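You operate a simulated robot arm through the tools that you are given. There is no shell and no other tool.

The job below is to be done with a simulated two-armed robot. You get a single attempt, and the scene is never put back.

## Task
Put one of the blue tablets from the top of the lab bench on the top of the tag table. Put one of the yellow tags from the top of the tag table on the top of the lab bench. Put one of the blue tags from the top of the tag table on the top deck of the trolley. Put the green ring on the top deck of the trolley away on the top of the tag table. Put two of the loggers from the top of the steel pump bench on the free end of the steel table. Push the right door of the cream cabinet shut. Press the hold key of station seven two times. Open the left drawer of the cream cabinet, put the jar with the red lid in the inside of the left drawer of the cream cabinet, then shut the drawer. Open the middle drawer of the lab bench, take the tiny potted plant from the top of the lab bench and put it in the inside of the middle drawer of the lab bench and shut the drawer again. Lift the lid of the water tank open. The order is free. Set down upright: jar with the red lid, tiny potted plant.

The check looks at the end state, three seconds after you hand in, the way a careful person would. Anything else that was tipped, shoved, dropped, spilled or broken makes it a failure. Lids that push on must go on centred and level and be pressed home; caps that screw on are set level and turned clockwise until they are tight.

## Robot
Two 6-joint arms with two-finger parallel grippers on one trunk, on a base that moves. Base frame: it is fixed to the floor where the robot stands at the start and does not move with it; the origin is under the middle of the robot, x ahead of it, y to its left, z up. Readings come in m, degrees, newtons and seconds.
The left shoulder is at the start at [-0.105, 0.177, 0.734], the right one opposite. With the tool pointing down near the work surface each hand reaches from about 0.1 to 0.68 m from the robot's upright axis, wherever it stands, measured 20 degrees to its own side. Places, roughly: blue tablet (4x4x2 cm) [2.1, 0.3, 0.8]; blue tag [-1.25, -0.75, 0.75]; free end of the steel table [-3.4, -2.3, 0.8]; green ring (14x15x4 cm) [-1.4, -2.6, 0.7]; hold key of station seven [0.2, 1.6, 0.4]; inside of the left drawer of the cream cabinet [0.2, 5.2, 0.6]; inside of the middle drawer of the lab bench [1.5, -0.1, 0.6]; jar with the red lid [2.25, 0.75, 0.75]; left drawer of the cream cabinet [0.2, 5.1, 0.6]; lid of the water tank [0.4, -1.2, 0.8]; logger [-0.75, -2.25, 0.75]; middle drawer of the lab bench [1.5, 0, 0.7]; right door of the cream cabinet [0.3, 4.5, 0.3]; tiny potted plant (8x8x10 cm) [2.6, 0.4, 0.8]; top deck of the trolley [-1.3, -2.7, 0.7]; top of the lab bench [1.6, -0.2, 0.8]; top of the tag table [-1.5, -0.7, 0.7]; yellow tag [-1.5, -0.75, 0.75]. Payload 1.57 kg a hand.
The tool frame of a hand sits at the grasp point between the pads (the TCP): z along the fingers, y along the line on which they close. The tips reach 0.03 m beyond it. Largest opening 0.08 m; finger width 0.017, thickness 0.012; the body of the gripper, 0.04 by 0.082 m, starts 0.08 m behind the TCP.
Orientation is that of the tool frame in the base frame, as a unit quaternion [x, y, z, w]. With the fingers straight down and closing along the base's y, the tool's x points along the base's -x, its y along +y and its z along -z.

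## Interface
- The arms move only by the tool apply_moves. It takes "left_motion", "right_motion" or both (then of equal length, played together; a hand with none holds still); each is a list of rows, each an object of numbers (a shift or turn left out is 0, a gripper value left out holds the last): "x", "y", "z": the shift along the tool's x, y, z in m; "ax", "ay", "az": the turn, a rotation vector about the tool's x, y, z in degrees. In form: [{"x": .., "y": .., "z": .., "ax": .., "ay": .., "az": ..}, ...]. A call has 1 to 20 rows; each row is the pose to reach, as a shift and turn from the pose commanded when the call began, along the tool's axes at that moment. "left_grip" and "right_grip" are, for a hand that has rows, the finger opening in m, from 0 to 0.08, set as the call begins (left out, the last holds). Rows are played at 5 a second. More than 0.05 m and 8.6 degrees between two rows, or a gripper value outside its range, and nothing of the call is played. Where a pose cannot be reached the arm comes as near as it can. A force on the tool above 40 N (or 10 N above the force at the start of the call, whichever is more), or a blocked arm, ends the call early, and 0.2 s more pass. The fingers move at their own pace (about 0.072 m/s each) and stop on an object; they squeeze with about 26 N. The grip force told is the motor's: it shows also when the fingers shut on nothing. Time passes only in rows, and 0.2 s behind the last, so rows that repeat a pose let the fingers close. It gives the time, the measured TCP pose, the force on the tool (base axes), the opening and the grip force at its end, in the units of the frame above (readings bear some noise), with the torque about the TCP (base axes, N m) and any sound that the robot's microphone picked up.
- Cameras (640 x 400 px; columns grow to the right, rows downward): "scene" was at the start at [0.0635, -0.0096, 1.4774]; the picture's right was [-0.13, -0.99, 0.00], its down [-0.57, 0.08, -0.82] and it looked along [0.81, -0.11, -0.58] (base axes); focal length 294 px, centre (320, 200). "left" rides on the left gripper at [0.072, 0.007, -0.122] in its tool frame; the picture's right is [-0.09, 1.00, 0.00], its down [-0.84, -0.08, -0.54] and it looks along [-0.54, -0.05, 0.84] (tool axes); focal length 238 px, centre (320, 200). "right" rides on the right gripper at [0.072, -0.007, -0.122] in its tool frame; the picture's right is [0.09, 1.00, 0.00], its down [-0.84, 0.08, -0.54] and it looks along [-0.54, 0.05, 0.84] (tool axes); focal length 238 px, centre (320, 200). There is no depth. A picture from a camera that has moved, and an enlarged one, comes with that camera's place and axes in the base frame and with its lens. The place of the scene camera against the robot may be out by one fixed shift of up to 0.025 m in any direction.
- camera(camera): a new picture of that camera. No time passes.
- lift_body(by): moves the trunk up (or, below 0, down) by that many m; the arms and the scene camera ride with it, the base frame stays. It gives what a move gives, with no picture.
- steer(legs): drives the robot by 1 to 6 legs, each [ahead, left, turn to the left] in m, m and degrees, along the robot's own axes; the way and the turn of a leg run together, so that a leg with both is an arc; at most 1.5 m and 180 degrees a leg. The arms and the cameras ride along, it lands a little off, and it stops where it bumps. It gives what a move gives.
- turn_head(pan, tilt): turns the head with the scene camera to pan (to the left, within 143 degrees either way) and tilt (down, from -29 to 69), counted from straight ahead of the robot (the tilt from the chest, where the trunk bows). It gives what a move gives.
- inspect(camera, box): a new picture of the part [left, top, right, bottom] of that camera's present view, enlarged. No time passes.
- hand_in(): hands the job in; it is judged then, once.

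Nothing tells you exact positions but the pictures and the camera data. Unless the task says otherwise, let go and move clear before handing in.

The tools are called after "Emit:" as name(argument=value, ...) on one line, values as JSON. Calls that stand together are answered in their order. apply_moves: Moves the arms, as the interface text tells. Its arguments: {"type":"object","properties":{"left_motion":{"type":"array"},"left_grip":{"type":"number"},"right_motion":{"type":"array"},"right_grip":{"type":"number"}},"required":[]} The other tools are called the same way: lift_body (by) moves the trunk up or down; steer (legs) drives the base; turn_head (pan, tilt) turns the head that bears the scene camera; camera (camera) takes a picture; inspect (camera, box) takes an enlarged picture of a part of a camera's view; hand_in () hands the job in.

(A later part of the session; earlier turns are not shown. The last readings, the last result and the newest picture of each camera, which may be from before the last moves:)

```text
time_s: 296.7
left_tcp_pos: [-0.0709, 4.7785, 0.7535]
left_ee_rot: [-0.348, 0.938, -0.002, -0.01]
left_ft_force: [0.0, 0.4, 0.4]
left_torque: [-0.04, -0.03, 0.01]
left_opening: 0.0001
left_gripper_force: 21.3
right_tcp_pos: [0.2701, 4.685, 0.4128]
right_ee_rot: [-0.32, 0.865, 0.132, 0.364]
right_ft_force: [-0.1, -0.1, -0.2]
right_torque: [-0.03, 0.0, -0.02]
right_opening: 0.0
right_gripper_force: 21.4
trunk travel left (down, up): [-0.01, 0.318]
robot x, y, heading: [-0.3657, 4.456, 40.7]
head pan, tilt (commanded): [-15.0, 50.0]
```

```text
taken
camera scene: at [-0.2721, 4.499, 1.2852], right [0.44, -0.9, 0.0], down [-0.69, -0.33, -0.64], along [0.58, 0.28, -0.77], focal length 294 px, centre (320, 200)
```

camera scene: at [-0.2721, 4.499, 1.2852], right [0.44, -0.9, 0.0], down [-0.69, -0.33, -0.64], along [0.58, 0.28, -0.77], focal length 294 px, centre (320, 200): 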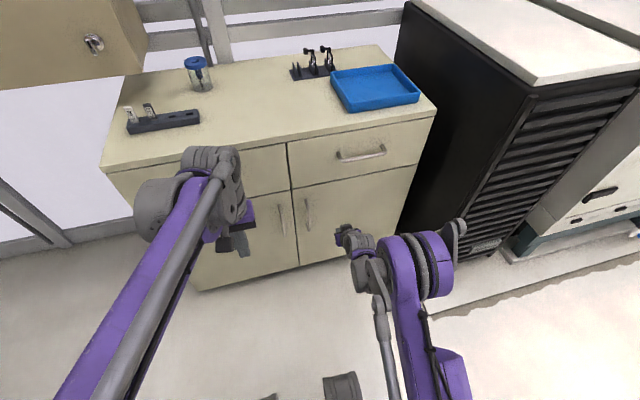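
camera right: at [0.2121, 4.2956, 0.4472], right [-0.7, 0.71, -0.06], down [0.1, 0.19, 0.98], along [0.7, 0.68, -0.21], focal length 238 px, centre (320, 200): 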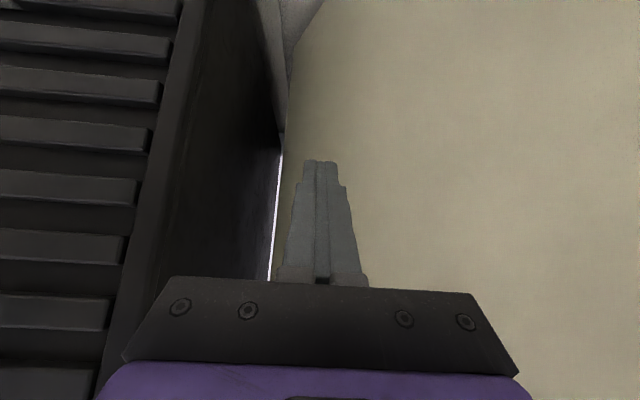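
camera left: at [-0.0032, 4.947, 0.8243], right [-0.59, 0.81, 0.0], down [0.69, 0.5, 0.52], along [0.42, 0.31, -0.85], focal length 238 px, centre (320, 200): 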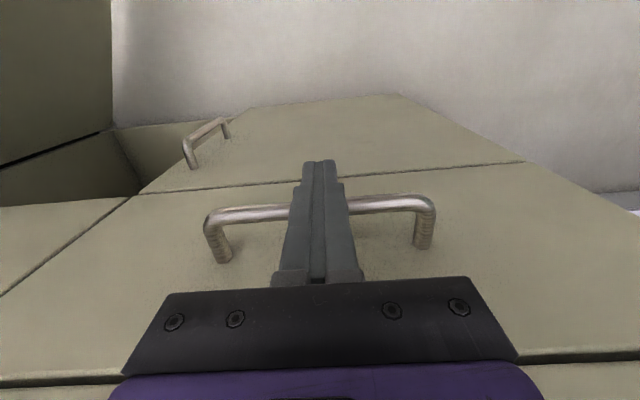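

The door appears shut. I'll press gently on it to make sure it's seated.

Emit:
apply_moves(right_motion=[{"z": 0.007, "x": -0.007}, {"z": 0.014, "x": -0.014}, {"z": 0.021, "x": -0.021}, {"z": 0.028, "x": -0.028}, {"z": 0.035, "x": -0.035}, {"z": 0.042, "x": -0.042}, {"z": 0.049, "x": -0.049}])

Emit:
inspect(camera="scene", box=[240, 110, 440, 270])

```text
time_s: 298.3
left_tcp_pos: [-0.0718, 4.7772, 0.7534]
left_ee_rot: [-0.347, 0.938, -0.003, -0.008]
left_ft_force: [-0.2, -0.2, 0.7]
left_torque: [0.0, -0.01, 0.0]
left_opening: 0.0
left_gripper_force: 21.5
right_tcp_pos: [0.3157, 4.7243, 0.4128]
right_ee_rot: [-0.321, 0.867, 0.129, 0.358]
right_ft_force: [-8.9, -6.3, 4.5]
right_torque: [-0.03, 0.07, 0.07]
right_opening: 0.0
right_gripper_force: 21.4
trunk travel left (down, up): [-0.01, 0.318]
robot x, y, heading: [-0.3606, 4.4605, 40.6]
head pan, tilt (commanded): [-15.0, 50.0]
stopped in row 7 (right hand): the force on the tool passed its limit at 55 N (the readings are from after the stop); the commanded pose is now the measured one
```

```text
2.50 times, centred on (340, 190) of scene
camera zoom: at [-0.2735, 4.4981, 1.2853], right [0.43, -0.9, 0.0], down [-0.69, -0.33, -0.64], along [0.58, 0.28, -0.77], focal length 736 px, centre (270, 225)
```

zoom: 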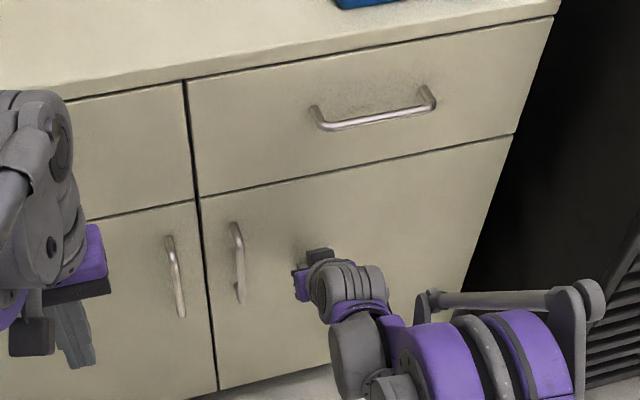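

The door is flush shut. I'll back away, raise the trunk and restore the arms to their travelling poses.

Emit:
apply_moves(right_motion=[{"z": -0.02, "x": 0.02}, {"z": -0.05, "x": 0.05}, {"z": -0.08, "x": 0.08}])

Emit:
steer(legs=[[-0.3, 0, 0]])

Emit:
lift_body(by=0.2)

Emit:
apply_moves(right_motion=[{"z": -0.03, "x": -0.03, "ay": 7.5}, {"z": -0.06, "x": -0.06, "ay": 15}, {"z": -0.09, "x": -0.09, "ay": 22.5}, {"z": -0.12, "x": -0.12, "ay": 30}, {"z": -0.15, "x": -0.15, "ay": 37.5}, {"z": -0.18, "x": -0.18, "ay": 45}, {"z": -0.21, "x": -0.21, "ay": 45}, {"z": -0.24, "x": -0.24, "ay": 45}], right_grip=0.06)

Emit:
turn_head(pan=0, tilt=40)

Emit:
camera(camera="scene")

```text
time_s: 299.1
left_tcp_pos: [-0.0698, 4.7773, 0.7532]
left_ee_rot: [-0.347, 0.938, -0.002, -0.009]
left_ft_force: [0.3, 0.9, -0.1]
left_torque: [-0.04, 0.02, -0.01]
left_opening: 0.0
left_gripper_force: 21.1
right_tcp_pos: [0.2311, 4.652, 0.4161]
right_ee_rot: [-0.321, 0.866, 0.13, 0.36]
right_ft_force: [0.0, 0.4, 0.0]
right_torque: [-0.01, -0.01, -0.01]
right_opening: 0.0002
right_gripper_force: 21.6
trunk travel left (down, up): [-0.01, 0.318]
robot x, y, heading: [-0.3611, 4.4563, 40.8]
head pan, tilt (commanded): [-15.0, 50.0]
```

```text
time_s: 301.1
left_tcp_pos: [-0.2906, 4.5866, 0.7534]
left_ee_rot: [-0.346, 0.938, -0.002, -0.009]
left_ft_force: [0.1, -0.2, 0.3]
left_torque: [0.03, -0.03, 0.04]
left_opening: 0.0001
left_gripper_force: 21.0
right_tcp_pos: [0.0113, 4.4619, 0.4166]
right_ee_rot: [-0.32, 0.867, 0.129, 0.36]
right_ft_force: [0.5, -0.5, 0.2]
right_torque: [0.01, 0.0, 0.03]
right_opening: 0.0
right_gripper_force: 21.3
trunk travel left (down, up): [-0.01, 0.318]
robot x, y, heading: [-0.5776, 4.2654, 40.4]
head pan, tilt (commanded): [-15.0, 50.0]
```

```text
time_s: 303.3
left_tcp_pos: [-0.2911, 4.5857, 0.9527]
left_ee_rot: [-0.346, 0.938, -0.002, -0.009]
left_ft_force: [-0.3, 0.1, -0.5]
left_torque: [0.0, -0.04, 0.03]
left_opening: 0.0
left_gripper_force: 21.4
right_tcp_pos: [0.0116, 4.4621, 0.6163]
right_ee_rot: [-0.32, 0.867, 0.129, 0.36]
right_ft_force: [0.2, 0.3, 0.3]
right_torque: [0.0, -0.02, 0.01]
right_opening: 0.0
right_gripper_force: 21.5
trunk travel left (down, up): [-0.21, 0.118]
robot x, y, heading: [-0.5831, 4.2652, 40.7]
head pan, tilt (commanded): [-15.0, 50.0]
```

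```text
time_s: 305.1
left_tcp_pos: [-0.2903, 4.5868, 0.955]
left_ee_rot: [-0.346, 0.938, -0.002, -0.008]
left_ft_force: [-0.3, -0.2, 0.5]
left_torque: [0.03, 0.0, -0.01]
left_opening: 0.0
left_gripper_force: 20.9
right_tcp_pos: [0.0099, 4.4637, 0.955]
right_ee_rot: [-0.345, 0.939, -0.002, 0.0]
right_ft_force: [-0.6, 0.7, -0.1]
right_torque: [0.03, 0.01, -0.02]
right_opening: 0.0601
right_gripper_force: 0.2
trunk travel left (down, up): [-0.21, 0.118]
robot x, y, heading: [-0.5828, 4.2684, 40.5]
head pan, tilt (commanded): [-15.0, 50.0]
```

```text
time_s: 305.8
left_tcp_pos: [-0.2906, 4.5867, 0.9536]
left_ee_rot: [-0.347, 0.938, -0.002, -0.01]
left_ft_force: [-0.6, -0.6, -0.1]
left_torque: [-0.03, -0.02, 0.0]
left_opening: 0.0
left_gripper_force: 20.9
right_tcp_pos: [0.0106, 4.4635, 0.9544]
right_ee_rot: [-0.345, 0.938, -0.002, 0.001]
right_ft_force: [0.0, -0.7, -0.6]
right_torque: [0.0, -0.01, 0.01]
right_opening: 0.0603
right_gripper_force: 0.1
trunk travel left (down, up): [-0.21, 0.118]
robot x, y, heading: [-0.5809, 4.2642, 40.9]
head pan, tilt (commanded): [0.0, 40.0]
```

```text
taken
camera scene: at [-0.5347, 4.2989, 1.5036], right [0.65, -0.76, 0.0], down [-0.49, -0.42, -0.77], along [0.58, 0.5, -0.64], focal length 294 px, centre (320, 200)
```

scene: 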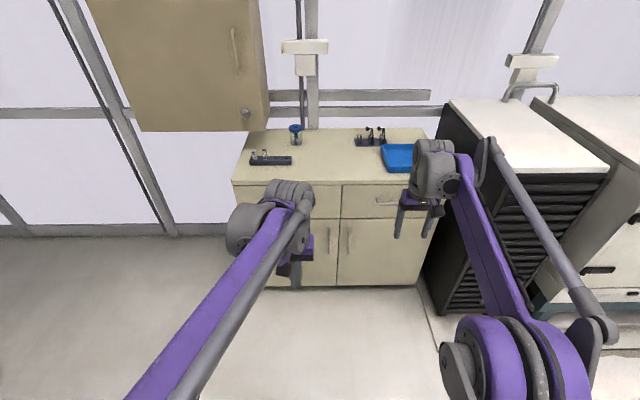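

The cabinet is done: both drawers and both doors are shut. Next is station seven's hold key, so I'll drive back along the aisle to the plant table's front side.

Emit:
steer(legs=[[0, 0, -90], [1.5, 0, 0], [1.5, 0, 0]])

Emit:
turn_head(pan=-60, tilt=30)

Emit:
camera(camera="scene")

```text
time_s: 323.8
left_tcp_pos: [1.7947, 1.8603, 0.9533]
left_ee_rot: [0.396, 0.918, 0.005, -0.008]
left_ft_force: [1.1, -0.3, 0.8]
left_torque: [0.05, 0.01, -0.02]
left_opening: 0.0
left_gripper_force: 21.0
right_tcp_pos: [1.687, 1.5543, 0.9548]
right_ee_rot: [0.396, 0.918, -0.002, -0.001]
right_ft_force: [0.4, -0.4, 0.2]
right_torque: [0.04, 0.01, -0.01]
right_opening: 0.0601
right_gripper_force: 0.0
trunk travel left (down, up): [-0.21, 0.118]
robot x, y, heading: [1.4609, 2.1324, -46.3]
head pan, tilt (commanded): [0.0, 40.0]
```

```text
time_s: 325.1
left_tcp_pos: [1.7943, 1.8609, 0.9526]
left_ee_rot: [0.395, 0.918, 0.005, -0.007]
left_ft_force: [0.3, -0.9, -0.7]
left_torque: [0.01, 0.0, -0.02]
left_opening: 0.0
left_gripper_force: 21.7
right_tcp_pos: [1.687, 1.5547, 0.9555]
right_ee_rot: [0.396, 0.918, -0.004, -0.001]
right_ft_force: [0.3, 0.1, -0.4]
right_torque: [0.01, 0.0, 0.0]
right_opening: 0.0598
right_gripper_force: 0.1
trunk travel left (down, up): [-0.21, 0.118]
robot x, y, heading: [1.4588, 2.1357, -46.2]
head pan, tilt (commanded): [-60.0, 30.0]
```

```text
taken
camera scene: at [1.4207, 2.0791, 1.519], right [-0.96, 0.28, 0.0], down [0.14, 0.48, -0.87], along [-0.24, -0.83, -0.5], focal length 294 px, centre (320, 200)
```

scene: 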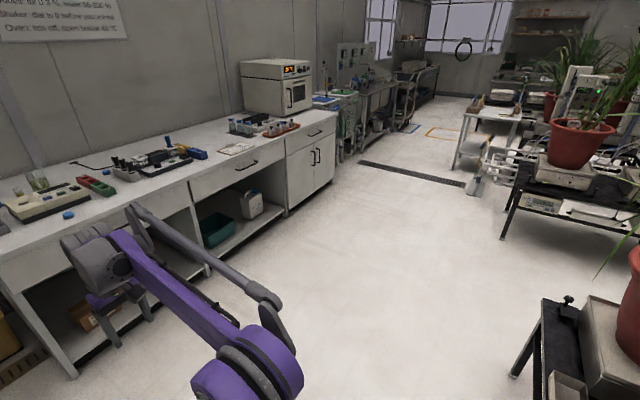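

The floor is clear. I'll square up and drive past the table end to the front aisle near where I started.

Emit:
steer(legs=[[0, 0, -2.4], [0.33, 0, 0], [0, -1.2, 0], [0, -0.68, 0]])

Emit:
turn_head(pan=130, tilt=35)

Emit:
camera(camera="scene")

```text
time_s: 344.0
left_tcp_pos: [0.6208, 0.3455, 0.9532]
left_ee_rot: [0.406, 0.914, 0.005, -0.007]
left_ft_force: [0.4, 0.2, 0.1]
left_torque: [0.02, -0.02, -0.01]
left_opening: 0.0002
left_gripper_force: 20.7
right_tcp_pos: [0.5057, 0.0421, 0.9547]
right_ee_rot: [0.406, 0.914, -0.002, -0.001]
right_ft_force: [0.9, -0.1, -0.9]
right_torque: [-0.01, 0.0, 0.02]
right_opening: 0.06
right_gripper_force: 0.0
trunk travel left (down, up): [-0.21, 0.118]
robot x, y, heading: [0.2905, 0.6271, -47.6]
head pan, tilt (commanded): [-60.0, 30.0]
```

```text
time_s: 346.8
left_tcp_pos: [0.6202, 0.3462, 0.9529]
left_ee_rot: [0.406, 0.914, 0.004, -0.007]
left_ft_force: [0.0, -0.5, -0.3]
left_torque: [0.01, 0.0, -0.04]
left_opening: 0.0
left_gripper_force: 20.7
right_tcp_pos: [0.5065, 0.0409, 0.9553]
right_ee_rot: [0.406, 0.914, -0.002, -0.001]
right_ft_force: [0.3, -0.5, 0.4]
right_torque: [0.02, -0.02, -0.02]
right_opening: 0.06
right_gripper_force: 0.0
trunk travel left (down, up): [-0.21, 0.118]
robot x, y, heading: [0.2932, 0.6274, -47.5]
head pan, tilt (commanded): [130.0, 35.0]
```

```text
taken
camera scene: at [0.2896, 0.7459, 1.5112], right [0.99, -0.13, 0.0], down [-0.08, -0.57, -0.82], along [0.11, 0.81, -0.57], focal length 294 px, centre (320, 200)
```

scene: 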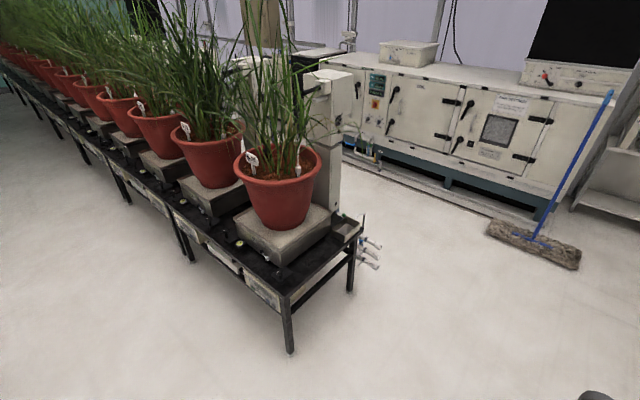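

Emit:
inspect(camera="scene", box=[160, 200, 360, 340])

Emit:
inspect(camera="scene", box=[60, 140, 260, 270])

```text
2.86 times, centred on (260, 270) of scene
camera zoom: at [0.2896, 0.7459, 1.5112], right [0.99, -0.13, 0.0], down [-0.08, -0.57, -0.82], along [0.11, 0.81, -0.57], focal length 841 px, centre (491, 0)
```

zoom: 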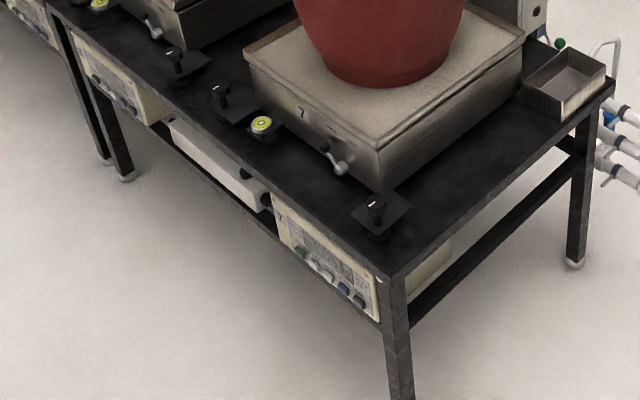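

```text
3.08 times, centred on (160, 205) of scene
camera zoom: at [0.2896, 0.7459, 1.5112], right [0.99, -0.13, 0.0], down [-0.08, -0.57, -0.82], along [0.11, 0.81, -0.57], focal length 906 px, centre (812, 185)
```

zoom: 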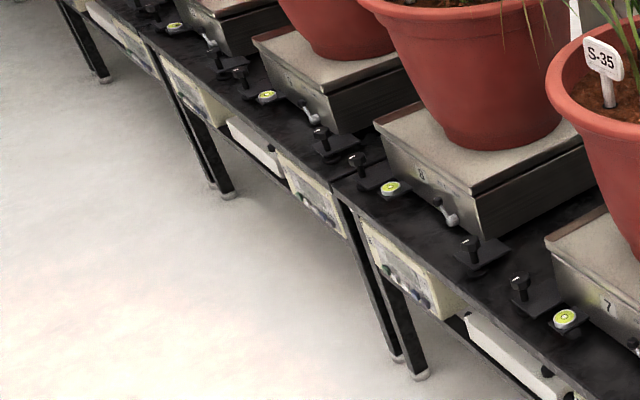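

Station 7 is the end balance; its keypad panel hangs under the table's front rim. I'll retract the right hand, turn to face it, and move alongside.

Emit:
apply_moves(right_motion=[{"x": 0.04}, {"x": 0.08}, {"x": 0.12}, {"x": 0.16}, {"x": 0.2}])

Emit:
steer(legs=[[-0.05, 0, 88.8], [0, 0.62, 0]])

Emit:
turn_head(pan=0, tilt=55)

Emit:
camera(camera="scene")

```text
time_s: 348.0
left_tcp_pos: [0.6183, 0.346, 0.9536]
left_ee_rot: [0.405, 0.914, 0.005, -0.008]
left_ft_force: [-1.1, 0.7, 0.5]
left_torque: [-0.01, 0.03, 0.01]
left_opening: 0.0
left_gripper_force: 21.8
right_tcp_pos: [0.3722, 0.1886, 0.9551]
right_ee_rot: [0.405, 0.914, -0.002, -0.001]
right_ft_force: [-0.1, 0.7, 0.1]
right_torque: [0.01, -0.03, -0.01]
right_opening: 0.0602
right_gripper_force: 0.0
trunk travel left (down, up): [-0.21, 0.118]
robot x, y, heading: [0.2916, 0.628, -47.5]
head pan, tilt (commanded): [130.0, 35.0]
```

```text
time_s: 357.6
left_tcp_pos: [0.1125, 1.4106, 0.953]
left_ee_rot: [-0.362, 0.932, -0.002, -0.009]
left_ft_force: [0.1, -0.9, -0.2]
left_torque: [-0.02, 0.0, -0.01]
left_opening: 0.0002
left_gripper_force: 21.4
right_tcp_pos: [0.2725, 1.1621, 0.9551]
right_ee_rot: [-0.361, 0.933, -0.004, 0.002]
right_ft_force: [-0.1, 0.4, -0.3]
right_torque: [-0.03, -0.01, 0.01]
right_opening: 0.0597
right_gripper_force: 0.0
trunk travel left (down, up): [-0.21, 0.118]
robot x, y, heading: [-0.168, 1.0804, 42.6]
head pan, tilt (commanded): [130.0, 35.0]
```

```text
time_s: 359.8
left_tcp_pos: [0.1129, 1.4097, 0.953]
left_ee_rot: [-0.362, 0.932, -0.002, -0.008]
left_ft_force: [-0.2, -0.6, 0.0]
left_torque: [0.02, -0.02, 0.0]
left_opening: 0.0
left_gripper_force: 21.5
right_tcp_pos: [0.2718, 1.1613, 0.955]
right_ee_rot: [-0.361, 0.933, -0.003, 0.0]
right_ft_force: [-0.2, 0.0, 0.0]
right_torque: [0.02, 0.01, 0.01]
right_opening: 0.0602
right_gripper_force: 0.0
trunk travel left (down, up): [-0.21, 0.118]
robot x, y, heading: [-0.1679, 1.0817, 42.5]
head pan, tilt (commanded): [0.0, 55.0]
```

```text
taken
camera scene: at [-0.1308, 1.104, 1.4829], right [0.68, -0.74, 0.0], down [-0.6, -0.55, -0.57], along [0.42, 0.39, -0.82], focal length 294 px, centre (320, 200)
```

scene: 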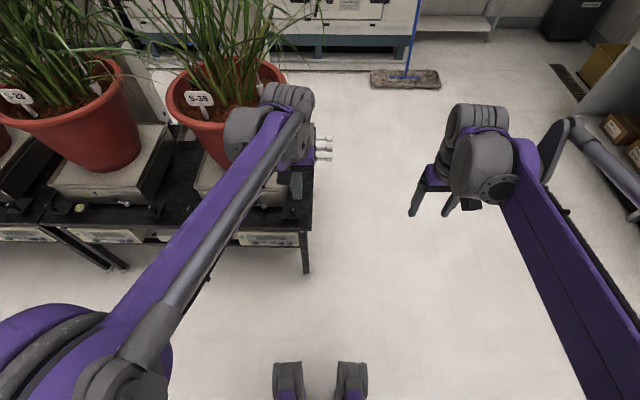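

Emit:
inspect(camera="scene", box=[215, 210, 311, 270])

Emit:
inspect(camera="scene", box=[230, 222, 310, 252])

```text
6.67 times, centred on (263, 240) of scene
camera zoom: at [-0.1308, 1.104, 1.4829], right [0.68, -0.74, 0.0], down [-0.6, -0.55, -0.57], along [0.42, 0.39, -0.82], focal length 1962 px, centre (700, -67)
```

zoom: 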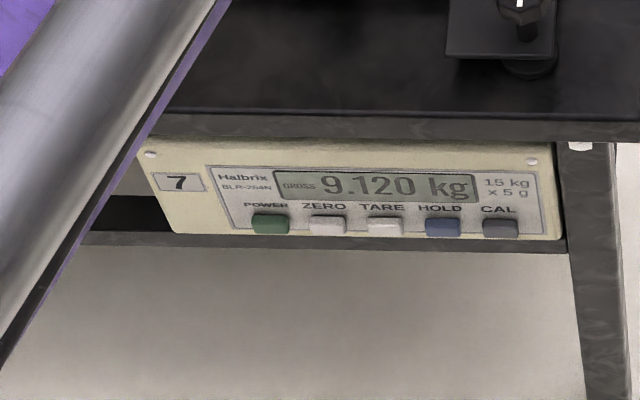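

```text
8.00 times, centred on (270, 237) of scene
camera zoom: at [-0.1308, 1.104, 1.4829], right [0.68, -0.74, 0.0], down [-0.6, -0.55, -0.57], along [0.42, 0.39, -0.82], focal length 2355 px, centre (720, -96)
```

zoom: 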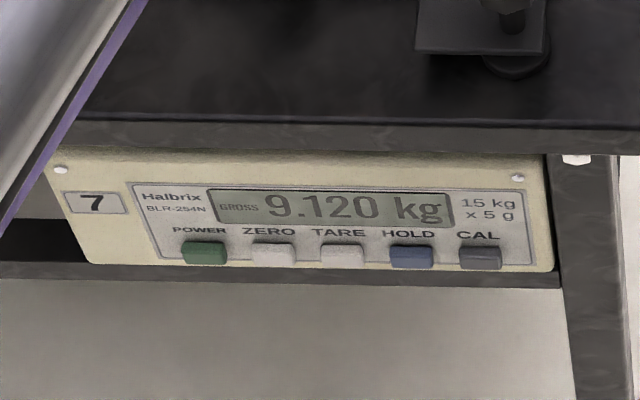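

I can read station 7's keypad: POWER, ZERO, TARE, HOLD (blue), CAL. I'll back off a little, lower the trunk, and point the closed left fingers horizontally at the HOLD key.

Emit:
steer(legs=[[-0.12, 0, -1.2]])

Emit:
lift_body(by=-0.2)

Emit:
apply_moves(left_motion=[{"x": -0.013, "y": 0.008, "z": 0.028, "ay": -7.5}, {"x": -0.027, "y": 0.016, "z": 0.057, "ay": -15}, {"x": -0.04, "y": 0.024, "z": 0.085, "ay": -22.5}, {"x": -0.053, "y": 0.032, "z": 0.114, "ay": -30}, {"x": -0.067, "y": 0.04, "z": 0.142, "ay": -37.5}, {"x": -0.08, "y": 0.048, "z": 0.171, "ay": -45}, {"x": -0.093, "y": 0.056, "z": 0.2, "ay": -52.5}, {"x": -0.107, "y": 0.064, "z": 0.228, "ay": -60}, {"x": -0.12, "y": 0.072, "z": 0.257, "ay": -67.5}, {"x": -0.133, "y": 0.08, "z": 0.285, "ay": -75}, {"x": -0.147, "y": 0.088, "z": 0.314, "ay": -82.5}, {"x": -0.16, "y": 0.096, "z": 0.342, "ay": -90}])

Emit:
camera(camera="left")

Emit:
camera(camera="scene")

```text
time_s: 361.0
left_tcp_pos: [0.0324, 1.3237, 0.9529]
left_ee_rot: [-0.352, 0.936, -0.001, -0.009]
left_ft_force: [-0.6, 0.0, 0.5]
left_torque: [0.04, -0.01, -0.02]
left_opening: 0.0001
left_gripper_force: 21.6
right_tcp_pos: [0.1866, 1.0745, 0.9546]
right_ee_rot: [-0.351, 0.936, -0.002, 0.001]
right_ft_force: [0.7, -0.7, 0.2]
right_torque: [0.0, -0.01, 0.01]
right_opening: 0.0597
right_gripper_force: 0.0
trunk travel left (down, up): [-0.21, 0.118]
robot x, y, heading: [-0.2556, 0.9988, 41.4]
head pan, tilt (commanded): [0.0, 55.0]
```

```text
time_s: 363.1
left_tcp_pos: [0.0336, 1.324, 0.7536]
left_ee_rot: [-0.352, 0.936, -0.002, -0.008]
left_ft_force: [-0.9, 0.3, -0.5]
left_torque: [0.02, 0.0, 0.03]
left_opening: 0.0
left_gripper_force: 21.5
right_tcp_pos: [0.1867, 1.0743, 0.7562]
right_ee_rot: [-0.351, 0.936, -0.002, 0.001]
right_ft_force: [-0.5, 0.6, -0.4]
right_torque: [0.02, -0.02, 0.0]
right_opening: 0.0601
right_gripper_force: 0.0
trunk travel left (down, up): [-0.01, 0.318]
robot x, y, heading: [-0.2568, 0.9985, 41.2]
head pan, tilt (commanded): [0.0, 55.0]
```

```text
time_s: 365.8
left_tcp_pos: [0.0887, 1.5137, 0.4045]
left_ee_rot: [-0.325, 0.643, 0.206, 0.662]
left_ft_force: [1.3, -3.0, 1.1]
left_torque: [-0.02, 0.11, 0.17]
left_opening: 0.0
left_gripper_force: 21.3
left hand out of reach, approached as far as the arm can: row 10, 11, 12
right_tcp_pos: [0.1866, 1.0753, 0.7564]
right_ee_rot: [-0.35, 0.937, -0.004, 0.0]
right_ft_force: [0.2, 0.3, -1.1]
right_torque: [-0.01, 0.01, 0.0]
right_opening: 0.0599
right_gripper_force: 0.1
trunk travel left (down, up): [-0.01, 0.318]
robot x, y, heading: [-0.2538, 1.0027, 41.2]
head pan, tilt (commanded): [0.0, 55.0]
```

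```text
taken
camera left: at [0.0028, 1.4222, 0.3376], right [-0.7, 0.71, -0.07], down [-0.41, -0.31, 0.86], along [0.59, 0.63, 0.51], focal length 238 px, centre (320, 200)
```

left: 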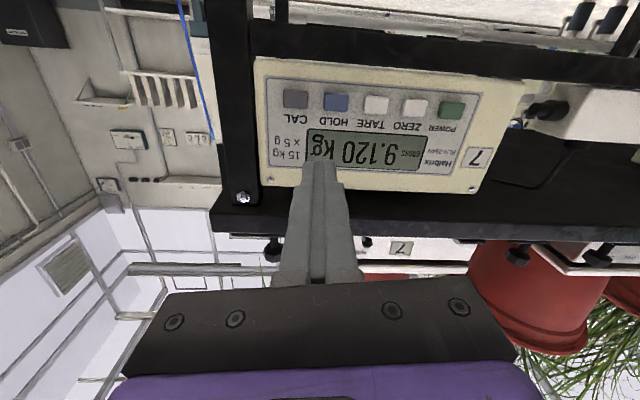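

```text
taken
camera scene: at [-0.1807, 1.0579, 1.2786], right [0.66, -0.75, 0.0], down [-0.62, -0.54, -0.57], along [0.43, 0.38, -0.82], focal length 294 px, centre (320, 200)
```

scene: 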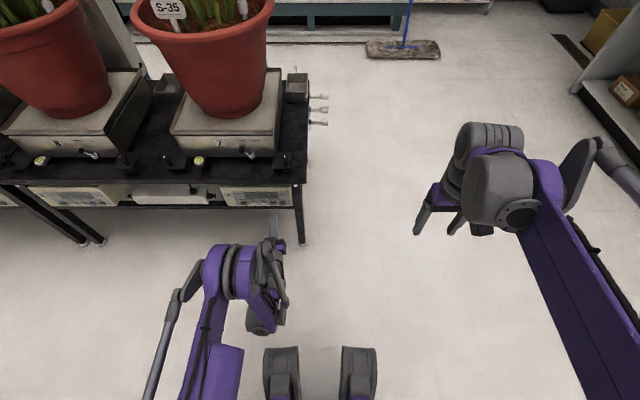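

The hand camera sees the keypad right ahead, upside down. The HOLD key is about 3 cm lower and 1.5 cm to the left of the fingertips, so I'll align to it.

Emit:
apply_moves(left_motion=[{"x": 0.015, "y": 0.01}, {"x": 0.03, "y": 0.02}, {"x": 0.03, "y": 0.02}])

Emit:
camera(camera="left")

```text
time_s: 366.6
left_tcp_pos: [0.0881, 1.5151, 0.3714]
left_ee_rot: [-0.272, 0.682, 0.257, 0.628]
left_ft_force: [-0.1, 0.7, 0.1]
left_torque: [-0.03, 0.02, -0.01]
left_opening: 0.0002
left_gripper_force: 20.9
left hand out of reach, approached as far as the arm can: row 1, 2, 3
right_tcp_pos: [0.1867, 1.0745, 0.7552]
right_ee_rot: [-0.351, 0.936, -0.003, 0.001]
right_ft_force: [0.7, 0.1, 0.2]
right_torque: [-0.01, -0.03, -0.01]
right_opening: 0.06
right_gripper_force: 0.0
trunk travel left (down, up): [-0.01, 0.318]
robot x, y, heading: [-0.2569, 1.0045, 41.5]
head pan, tilt (commanded): [0.0, 55.0]
```

```text
taken
camera left: at [-0.0092, 1.4319, 0.3084], right [-0.68, 0.72, 0.1], down [-0.28, -0.39, 0.88], along [0.67, 0.57, 0.47], focal length 238 px, centre (320, 200)
```

left: 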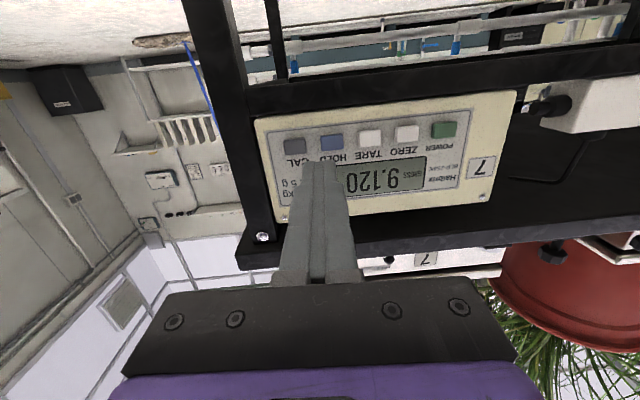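

The hold key is level with the fingertip now, about 7.5 cm ahead. I'll align laterally and move closer.

Emit:
apply_moves(left_motion=[{"y": 0.006, "x": -0.002, "z": 0.02}, {"y": 0.012, "x": -0.004, "z": 0.045}, {"y": 0.012, "x": -0.004, "z": 0.045}])

Emit:
camera(camera="left")

Emit:
inspect(camera="left", box=[260, 90, 420, 190])

```text
time_s: 367.4
left_tcp_pos: [0.1085, 1.5521, 0.3794]
left_ee_rot: [-0.31, 0.652, 0.22, 0.656]
left_ft_force: [0.4, 0.1, -0.8]
left_torque: [0.02, 0.03, 0.0]
left_opening: 0.0
left_gripper_force: 21.6
left hand out of reach, approached as far as the arm can: row 1, 2
right_tcp_pos: [0.186, 1.0743, 0.7558]
right_ee_rot: [-0.351, 0.936, -0.002, 0.001]
right_ft_force: [0.5, 0.3, 0.1]
right_torque: [0.01, -0.03, 0.01]
right_opening: 0.06
right_gripper_force: 0.1
trunk travel left (down, up): [-0.01, 0.318]
robot x, y, heading: [-0.2549, 1.0037, 41.2]
head pan, tilt (commanded): [0.0, 55.0]
```

```text
taken
camera left: at [0.02, 1.4641, 0.3107], right [-0.7, 0.72, -0.03], down [-0.38, -0.33, 0.86], along [0.61, 0.61, 0.51], focal length 238 px, centre (320, 200)
```

left: 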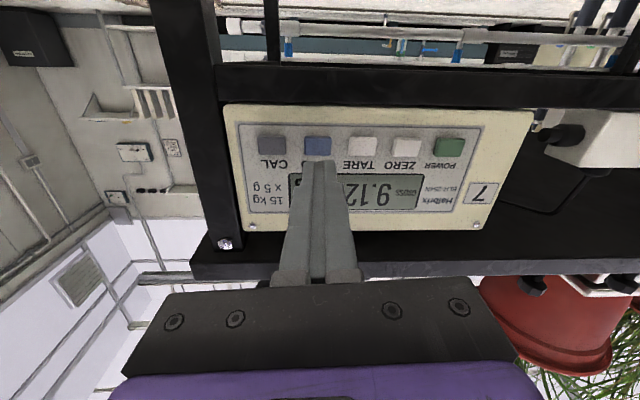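

```text
4.00 times, centred on (340, 140) of left
camera zoom: at [0.02, 1.4641, 0.3107], right [-0.7, 0.72, -0.03], down [-0.38, -0.33, 0.86], along [0.61, 0.61, 0.51], focal length 953 px, centre (240, 440)
```

zoom: 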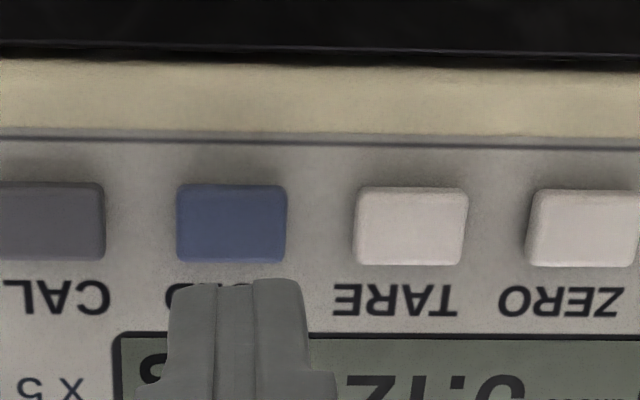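

The fingertip is lined up with HOLD laterally and is about 9 mm high. I'll lower it, then press forward gently.

Emit:
apply_moves(left_motion=[{"x": 0.008, "z": 0.008}, {"x": 0.008, "z": 0.015}, {"x": 0.008, "z": 0.015}])

Emit:
inspect(camera="left", box=[260, 110, 420, 210])

```text
time_s: 368.1
left_tcp_pos: [0.1149, 1.5697, 0.3603]
left_ee_rot: [-0.311, 0.669, 0.238, 0.631]
left_ft_force: [-0.1, 0.0, 0.0]
left_torque: [0.0, 0.03, 0.01]
left_opening: 0.0003
left_gripper_force: 21.2
left hand out of reach, approached as far as the arm can: row 1, 2, 3
right_tcp_pos: [0.1877, 1.0729, 0.7553]
right_ee_rot: [-0.35, 0.937, -0.003, 0.001]
right_ft_force: [-0.1, -0.2, 0.8]
right_torque: [0.0, 0.01, -0.01]
right_opening: 0.0599
right_gripper_force: 0.1
trunk travel left (down, up): [-0.01, 0.318]
robot x, y, heading: [-0.2504, 1.001, 41.4]
head pan, tilt (commanded): [0.0, 55.0]
```

```text
4.00 times, centred on (340, 160) of left
camera zoom: at [0.0241, 1.4798, 0.2995], right [-0.71, 0.7, 0.02], down [-0.32, -0.34, 0.89], along [0.63, 0.63, 0.46], focal length 953 px, centre (240, 360)
```

zoom: 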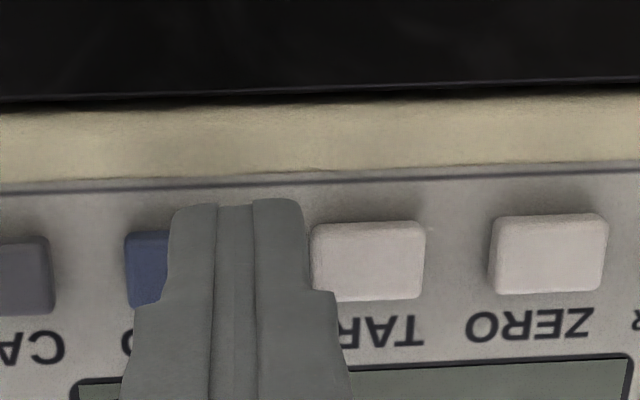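

The arm is at the edge of its reach in the fully horizontal pose and drifts. I'll back off and use a flatter 30°-down pitch, which it can hold accurately.

Emit:
apply_moves(left_motion=[{"z": -0.03}, {"z": -0.06}, {"z": -0.06, "ay": 8, "x": -0.01}, {"z": -0.06, "ay": 16, "x": -0.02}, {"z": -0.06, "ay": 24, "x": -0.03}, {"z": -0.06, "ay": 30, "x": -0.03}])

Emit:
camera(camera="left")

```text
time_s: 369.6
left_tcp_pos: [0.0808, 1.5299, 0.4109]
left_ee_rot: [-0.331, 0.78, 0.131, 0.515]
left_ft_force: [0.1, -0.8, 0.1]
left_torque: [-0.02, -0.02, 0.01]
left_opening: 0.0001
left_gripper_force: 21.1
left hand out of reach, approached as far as the arm can: row 1, 2, 3, 5, 6
right_tcp_pos: [0.187, 1.0732, 0.7552]
right_ee_rot: [-0.351, 0.936, -0.003, 0.001]
right_ft_force: [-0.6, -0.1, -0.3]
right_torque: [0.01, 0.01, -0.03]
right_opening: 0.0601
right_gripper_force: 0.0
trunk travel left (down, up): [-0.01, 0.318]
robot x, y, heading: [-0.2534, 0.9987, 41.2]
head pan, tilt (commanded): [0.0, 55.0]
```

```text
taken
camera left: at [-0.0293, 1.4408, 0.3983], right [-0.63, 0.78, -0.05], down [-0.13, -0.04, 0.99], along [0.77, 0.63, 0.12], focal length 238 px, centre (320, 200)
```

left: 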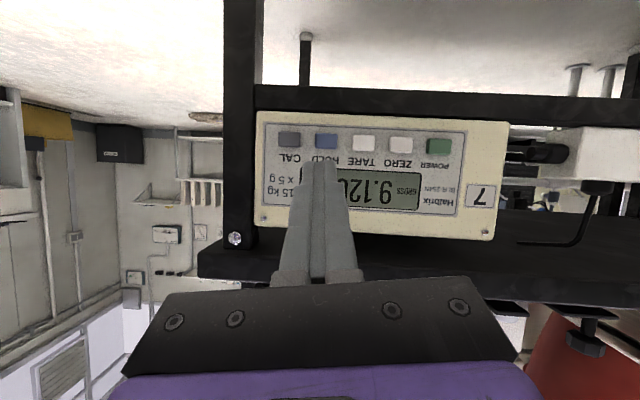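

I'll settle on a 45° downward pitch, which the arm handles well, and level the roll.

Emit:
apply_moves(left_motion=[{"ax": -1.6, "ay": 6.3, "az": 2.1}, {"ax": -3.1, "ay": 12.6, "az": 4.2}, {"ax": -4.7, "ay": 18.9, "az": 6.3}, {"ax": -4.7, "ay": 18.9, "az": 6.3}])

Emit:
camera(camera="left")

```text
time_s: 370.6
left_tcp_pos: [0.0628, 1.5422, 0.4076]
left_ee_rot: [-0.375, 0.854, 0.059, 0.356]
left_ft_force: [0.0, -0.1, 0.1]
left_torque: [0.0, -0.01, 0.02]
left_opening: 0.0
left_gripper_force: 21.9
left hand out of reach, approached as far as the arm can: row 1, 2, 3, 4
right_tcp_pos: [0.1878, 1.0743, 0.7552]
right_ee_rot: [-0.351, 0.936, -0.003, 0.001]
right_ft_force: [0.1, -0.3, 0.5]
right_torque: [0.0, 0.0, -0.01]
right_opening: 0.0602
right_gripper_force: 0.0
trunk travel left (down, up): [-0.01, 0.318]
robot x, y, heading: [-0.2545, 1.0015, 41.5]
head pan, tilt (commanded): [0.0, 55.0]
```

```text
taken
camera left: at [-0.0442, 1.4595, 0.4489], right [-0.64, 0.76, -0.11], down [0.14, 0.25, 0.96], along [0.76, 0.6, -0.26], focal length 238 px, centre (320, 200)
```

left: 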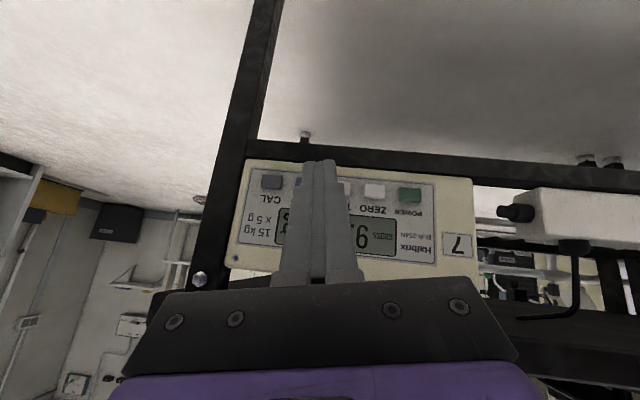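

The left arm is stuck at a joint limit again. I'll bring it back up to the tool-down pose to reset it.

Emit:
apply_moves(left_motion=[{"x": -0.0105, "y": -0.0054, "z": -0.04, "ax": -1.0, "ay": 5.2, "az": 0.7}, {"x": -0.021, "y": -0.0108, "z": -0.08, "ax": -2.0, "ay": 10.4, "az": 1.5}, {"x": -0.0315, "y": -0.016, "z": -0.12, "ax": -3.1, "ay": 15.6, "az": 2.2}, {"x": -0.042, "y": -0.0215, "z": -0.16, "ax": -4.1, "ay": 20.8, "az": 3.0}, {"x": -0.0525, "y": -0.027, "z": -0.2, "ax": -5.1, "ay": 26, "az": 3.7}, {"x": -0.063, "y": -0.032, "z": -0.24, "ax": -6.1, "ay": 31.2, "az": 4.4}, {"x": -0.0735, "y": -0.0376, "z": -0.28, "ax": -7.2, "ay": 36.4, "az": 5.2}, {"x": -0.084, "y": -0.043, "z": -0.322, "ax": -8.2, "ay": 41.5, "az": 5.9}, {"x": -0.084, "y": -0.043, "z": -0.322, "ax": -8.2, "ay": 41.5, "az": 5.9}])

Emit:
camera(camera="scene")

```text
time_s: 372.6
left_tcp_pos: [-0.0351, 1.4379, 0.7071]
left_ee_rot: [-0.38, 0.917, -0.107, 0.057]
left_ft_force: [0.0, 0.4, 0.9]
left_torque: [-0.01, -0.01, 0.01]
left_opening: 0.0
left_gripper_force: 21.6
left hand out of reach, approached as far as the arm can: row 2, 3, 4, 5, 6, 7, 8, 9
right_tcp_pos: [0.1869, 1.0749, 0.7548]
right_ee_rot: [-0.352, 0.936, -0.003, 0.001]
right_ft_force: [0.0, 0.3, 0.0]
right_torque: [0.0, -0.02, 0.01]
right_opening: 0.0599
right_gripper_force: 0.1
trunk travel left (down, up): [-0.01, 0.318]
robot x, y, heading: [-0.2548, 1.0037, 41.2]
head pan, tilt (commanded): [0.0, 55.0]
```

```text
taken
camera scene: at [-0.1812, 1.0569, 1.2787], right [0.66, -0.75, 0.0], down [-0.61, -0.54, -0.57], along [0.43, 0.38, -0.82], focal length 294 px, centre (320, 200)
```

scene: 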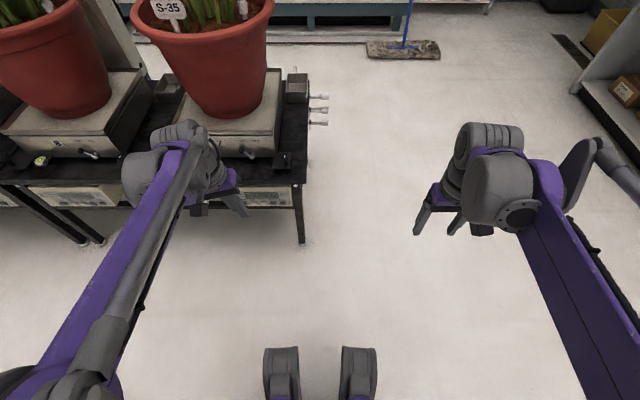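

The position follows, but the wrist is rolled about 14°. I'll retreat further up and back while levelling it, to unwind the wrist.

Emit:
apply_moves(left_motion=[{"x": 0.024, "y": -0.0045, "z": -0.025, "ax": -3.4, "ay": 0.4, "az": 0.9}, {"x": 0.049, "y": -0.009, "z": -0.05, "ax": -6.9, "ay": 0.9, "az": 1.9}, {"x": 0.073, "y": -0.0135, "z": -0.076, "ax": -10.3, "ay": 1.3, "az": 2.8}, {"x": 0.097, "y": -0.018, "z": -0.101, "ax": -13.8, "ay": 1.8, "az": 3.8}, {"x": 0.097, "y": -0.018, "z": -0.101, "ax": -13.8, "ay": 1.8, "az": 3.8}])

Emit:
camera(camera="scene")

```text
time_s: 373.8
left_tcp_pos: [-0.0992, 1.3618, 0.8083]
left_ee_rot: [-0.379, 0.917, -0.107, 0.057]
left_ft_force: [-0.2, 0.7, -0.5]
left_torque: [0.02, 0.0, 0.0]
left_opening: 0.0
left_gripper_force: 21.7
left hand out of reach, approached as far as the arm can: row 1, 2, 3, 4, 5
right_tcp_pos: [0.1866, 1.0754, 0.7544]
right_ee_rot: [-0.351, 0.936, -0.003, 0.001]
right_ft_force: [-0.2, -0.7, 0.6]
right_torque: [0.01, 0.0, 0.0]
right_opening: 0.0601
right_gripper_force: 0.1
trunk travel left (down, up): [-0.01, 0.318]
robot x, y, heading: [-0.2547, 0.9999, 41.3]
head pan, tilt (commanded): [0.0, 55.0]
```

```text
taken
camera scene: at [-0.1812, 1.057, 1.2787], right [0.66, -0.75, 0.0], down [-0.61, -0.54, -0.57], along [0.43, 0.38, -0.82], focal length 294 px, centre (320, 200)
```

scene: 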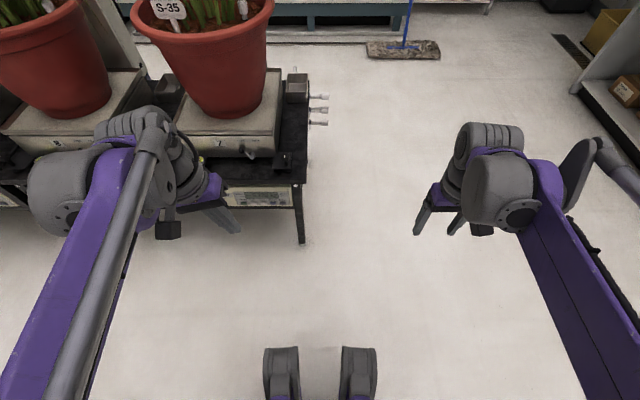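

The wrist is caught in a flipped branch. I'll pitch the tool forward past alignment at this comfortable height so it can unflip, then bring it back down.

Emit:
apply_moves(left_motion=[{"ax": -1.0, "ay": -8}, {"ax": -2, "ay": -16}, {"ax": -3, "ay": -24}, {"ax": -4, "ay": -32}, {"ax": -5, "ay": -40}, {"ax": -6, "ay": -48}, {"ax": -7, "ay": -56}, {"ax": -8, "ay": -64}, {"ax": -9, "ay": -72}, {"ax": -10, "ay": -80}])

Emit:
camera(camera="scene")

```text
time_s: 375.9
left_tcp_pos: [-0.1053, 1.3752, 0.8237]
left_ee_rot: [-0.343, 0.666, 0.223, 0.623]
left_ft_force: [0.2, -0.9, -0.3]
left_torque: [0.01, 0.02, 0.01]
left_opening: 0.0001
left_gripper_force: 22.1
left hand out of reach, approached as far as the arm can: row 2, 3, 4, 5, 6, 7, 8, 9, 10
right_tcp_pos: [0.1872, 1.0745, 0.7553]
right_ee_rot: [-0.351, 0.936, -0.004, 0.0]
right_ft_force: [-0.2, 0.5, 0.2]
right_torque: [-0.02, -0.02, -0.02]
right_opening: 0.0598
right_gripper_force: 0.2
trunk travel left (down, up): [-0.01, 0.318]
robot x, y, heading: [-0.2551, 0.9997, 41.1]
head pan, tilt (commanded): [0.0, 55.0]
```

```text
taken
camera scene: at [-0.1814, 1.0577, 1.2787], right [0.66, -0.75, 0.0], down [-0.61, -0.54, -0.57], along [0.43, 0.38, -0.82], focal length 294 px, centre (320, 200)
```

scene: 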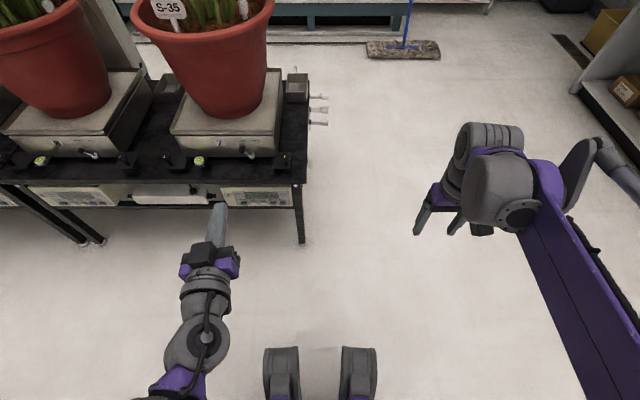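

Emit:
apply_moves(left_motion=[{"z": 0.04, "x": -0.02}, {"z": 0.08, "x": -0.04}, {"z": 0.12, "x": -0.06}, {"z": 0.15, "x": -0.09}, {"z": 0.15, "x": -0.12}, {"z": 0.15, "x": -0.15}])

Emit:
apply_moves(left_motion=[{"ay": 8}, {"ay": 16}, {"ay": 24}, {"ay": 32}, {"ay": 40}, {"ay": 48}, {"ay": 56}, {"ay": 64}, {"ay": 72}, {"ay": 80}])

Emit:
camera(camera="scene")

```text
time_s: 377.4
left_tcp_pos: [-0.0046, 1.5103, 0.9568]
left_ee_rot: [-0.344, 0.668, 0.225, 0.621]
left_ft_force: [-0.3, 0.5, 0.7]
left_torque: [-0.02, 0.03, 0.0]
left_opening: 0.0
left_gripper_force: 21.5
right_tcp_pos: [0.1869, 1.0732, 0.7553]
right_ee_rot: [-0.351, 0.936, -0.003, 0.001]
right_ft_force: [-0.6, -0.3, -1.1]
right_torque: [-0.01, 0.01, -0.02]
right_opening: 0.0597
right_gripper_force: 0.1
trunk travel left (down, up): [-0.01, 0.318]
robot x, y, heading: [-0.2533, 1.0015, 41.4]
head pan, tilt (commanded): [0.0, 55.0]
```

```text
time_s: 379.6
left_tcp_pos: [-0.0119, 1.51, 0.9502]
left_ee_rot: [-0.414, 0.903, -0.088, 0.069]
left_ft_force: [-1.1, 0.1, -0.4]
left_torque: [0.03, 0.01, -0.02]
left_opening: 0.0
left_gripper_force: 21.3
left hand out of reach, approached as far as the arm can: row 8, 9, 10
right_tcp_pos: [0.1866, 1.0737, 0.7562]
right_ee_rot: [-0.351, 0.936, -0.002, 0.001]
right_ft_force: [-0.4, -0.4, -0.2]
right_torque: [0.02, -0.02, 0.01]
right_opening: 0.0602
right_gripper_force: 0.1
trunk travel left (down, up): [-0.01, 0.318]
robot x, y, heading: [-0.2575, 1.0014, 41.3]
head pan, tilt (commanded): [0.0, 55.0]
```

```text
taken
camera scene: at [-0.1814, 1.0568, 1.2787], right [0.66, -0.75, 0.0], down [-0.61, -0.54, -0.57], along [0.43, 0.38, -0.82], focal length 294 px, centre (320, 200)
```

scene: 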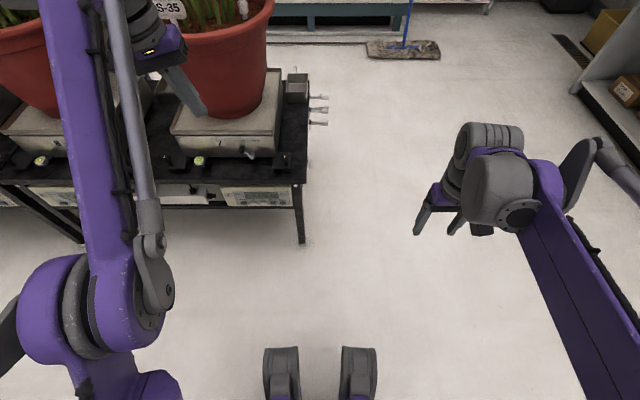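

The wrist roll joint seems to be wound to its limit. I'll unwind it deliberately: point the tool forward, lower it, swing it left, then down, and back.

Emit:
apply_moves(left_motion=[{"ay": -8}, {"ay": -16}, {"ay": -24}, {"ay": -32}, {"ay": -40}, {"ay": -48}, {"ay": -56}, {"ay": -64}, {"ay": -72}, {"ay": -80}])

Emit:
apply_moves(left_motion=[{"x": 0.04}, {"x": 0.08}, {"x": 0.12, "ax": 3, "ay": -3.5, "az": 3.8}, {"x": 0.16, "ax": 6.3, "ay": -7, "az": 7.7}, {"x": 0.2, "ax": 6.3, "ay": -7, "az": 7.7}])

Emit:
apply_moves(left_motion=[{"ax": -7.5}, {"ax": -15}, {"ax": -22.5}, {"ax": -30}])

```text
time_s: 381.8
left_tcp_pos: [-0.011, 1.5076, 0.9501]
left_ee_rot: [-0.377, 0.652, 0.199, 0.628]
left_ft_force: [1.0, 0.3, 0.1]
left_torque: [-0.01, 0.0, 0.01]
left_opening: 0.0
left_gripper_force: 21.1
right_tcp_pos: [0.1866, 1.0743, 0.756]
right_ee_rot: [-0.352, 0.936, -0.003, 0.001]
right_ft_force: [-0.4, -0.3, 0.2]
right_torque: [-0.03, -0.04, 0.06]
right_opening: 0.0598
right_gripper_force: 0.1
trunk travel left (down, up): [-0.01, 0.318]
robot x, y, heading: [-0.2536, 0.9992, 41.1]
head pan, tilt (commanded): [0.0, 55.0]
```

```text
time_s: 382.9
left_tcp_pos: [0.0076, 1.4578, 0.7561]
left_ee_rot: [-0.308, 0.63, 0.213, 0.68]
left_ft_force: [-0.1, 0.1, 0.9]
left_torque: [0.0, 0.04, -0.01]
left_opening: 0.0
left_gripper_force: 21.6
left hand out of reach, approached as far as the arm can: row 4, 5
right_tcp_pos: [0.1877, 1.0743, 0.7544]
right_ee_rot: [-0.351, 0.936, -0.002, 0.0]
right_ft_force: [0.8, -0.1, 0.1]
right_torque: [-0.01, -0.02, 0.03]
right_opening: 0.0599
right_gripper_force: 0.2
trunk travel left (down, up): [-0.01, 0.318]
robot x, y, heading: [-0.2529, 1.0003, 41.4]
head pan, tilt (commanded): [0.0, 55.0]
```

```text
time_s: 383.9
left_tcp_pos: [0.0054, 1.4631, 0.7563]
left_ee_rot: [-0.473, 0.554, 0.369, 0.577]
left_ft_force: [0.6, 0.9, -0.2]
left_torque: [0.0, 0.0, 0.01]
left_opening: 0.0003
left_gripper_force: 21.8
right_tcp_pos: [0.1875, 1.0744, 0.7549]
right_ee_rot: [-0.351, 0.936, -0.003, 0.001]
right_ft_force: [0.6, -0.9, -0.3]
right_torque: [-0.02, 0.02, -0.01]
right_opening: 0.0596
right_gripper_force: 0.1
trunk travel left (down, up): [-0.01, 0.318]
robot x, y, heading: [-0.252, 0.9996, 41.4]
head pan, tilt (commanded): [0.0, 55.0]
```

Emit:
apply_moves(left_motion=[{"ay": 7.8}, {"ay": 15.6}, {"ay": 23.4}, {"ay": 31}])

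Emit:
apply_moves(left_motion=[{"ay": 7.5}, {"ay": 15}, {"ay": 22.5}, {"ay": 30}])

Emit:
camera(camera="scene")

```text
time_s: 384.9
left_tcp_pos: [0.005, 1.4624, 0.7567]
left_ee_rot: [-0.554, 0.689, 0.228, 0.408]
left_ft_force: [0.7, -0.3, 0.4]
left_torque: [0.0, 0.0, 0.01]
left_opening: 0.0001
left_gripper_force: 21.4
right_tcp_pos: [0.1877, 1.0748, 0.7556]
right_ee_rot: [-0.351, 0.936, -0.002, 0.001]
right_ft_force: [0.4, -0.4, -0.7]
right_torque: [-0.01, -0.01, 0.02]
right_opening: 0.0598
right_gripper_force: 0.0
trunk travel left (down, up): [-0.01, 0.318]
robot x, y, heading: [-0.2563, 1.0014, 41.4]
head pan, tilt (commanded): [0.0, 55.0]
```

```text
time_s: 385.9
left_tcp_pos: [0.0053, 1.4632, 0.7563]
left_ee_rot: [-0.594, 0.772, 0.076, 0.216]
left_ft_force: [-0.8, -0.1, 0.3]
left_torque: [0.04, 0.02, 0.0]
left_opening: 0.0
left_gripper_force: 20.9
right_tcp_pos: [0.1874, 1.0751, 0.7553]
right_ee_rot: [-0.351, 0.936, -0.003, 0.001]
right_ft_force: [-0.5, -0.6, -0.3]
right_torque: [-0.01, 0.0, 0.03]
right_opening: 0.0601
right_gripper_force: 0.0
trunk travel left (down, up): [-0.01, 0.318]
robot x, y, heading: [-0.2579, 1.0008, 41.4]
head pan, tilt (commanded): [0.0, 55.0]
```

```text
taken
camera scene: at [-0.1811, 1.057, 1.2787], right [0.66, -0.75, 0.0], down [-0.61, -0.54, -0.57], along [0.43, 0.38, -0.82], focal length 294 px, centre (320, 200)
```

scene: 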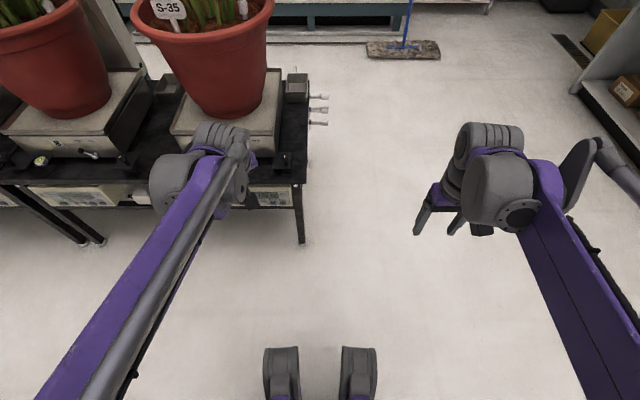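

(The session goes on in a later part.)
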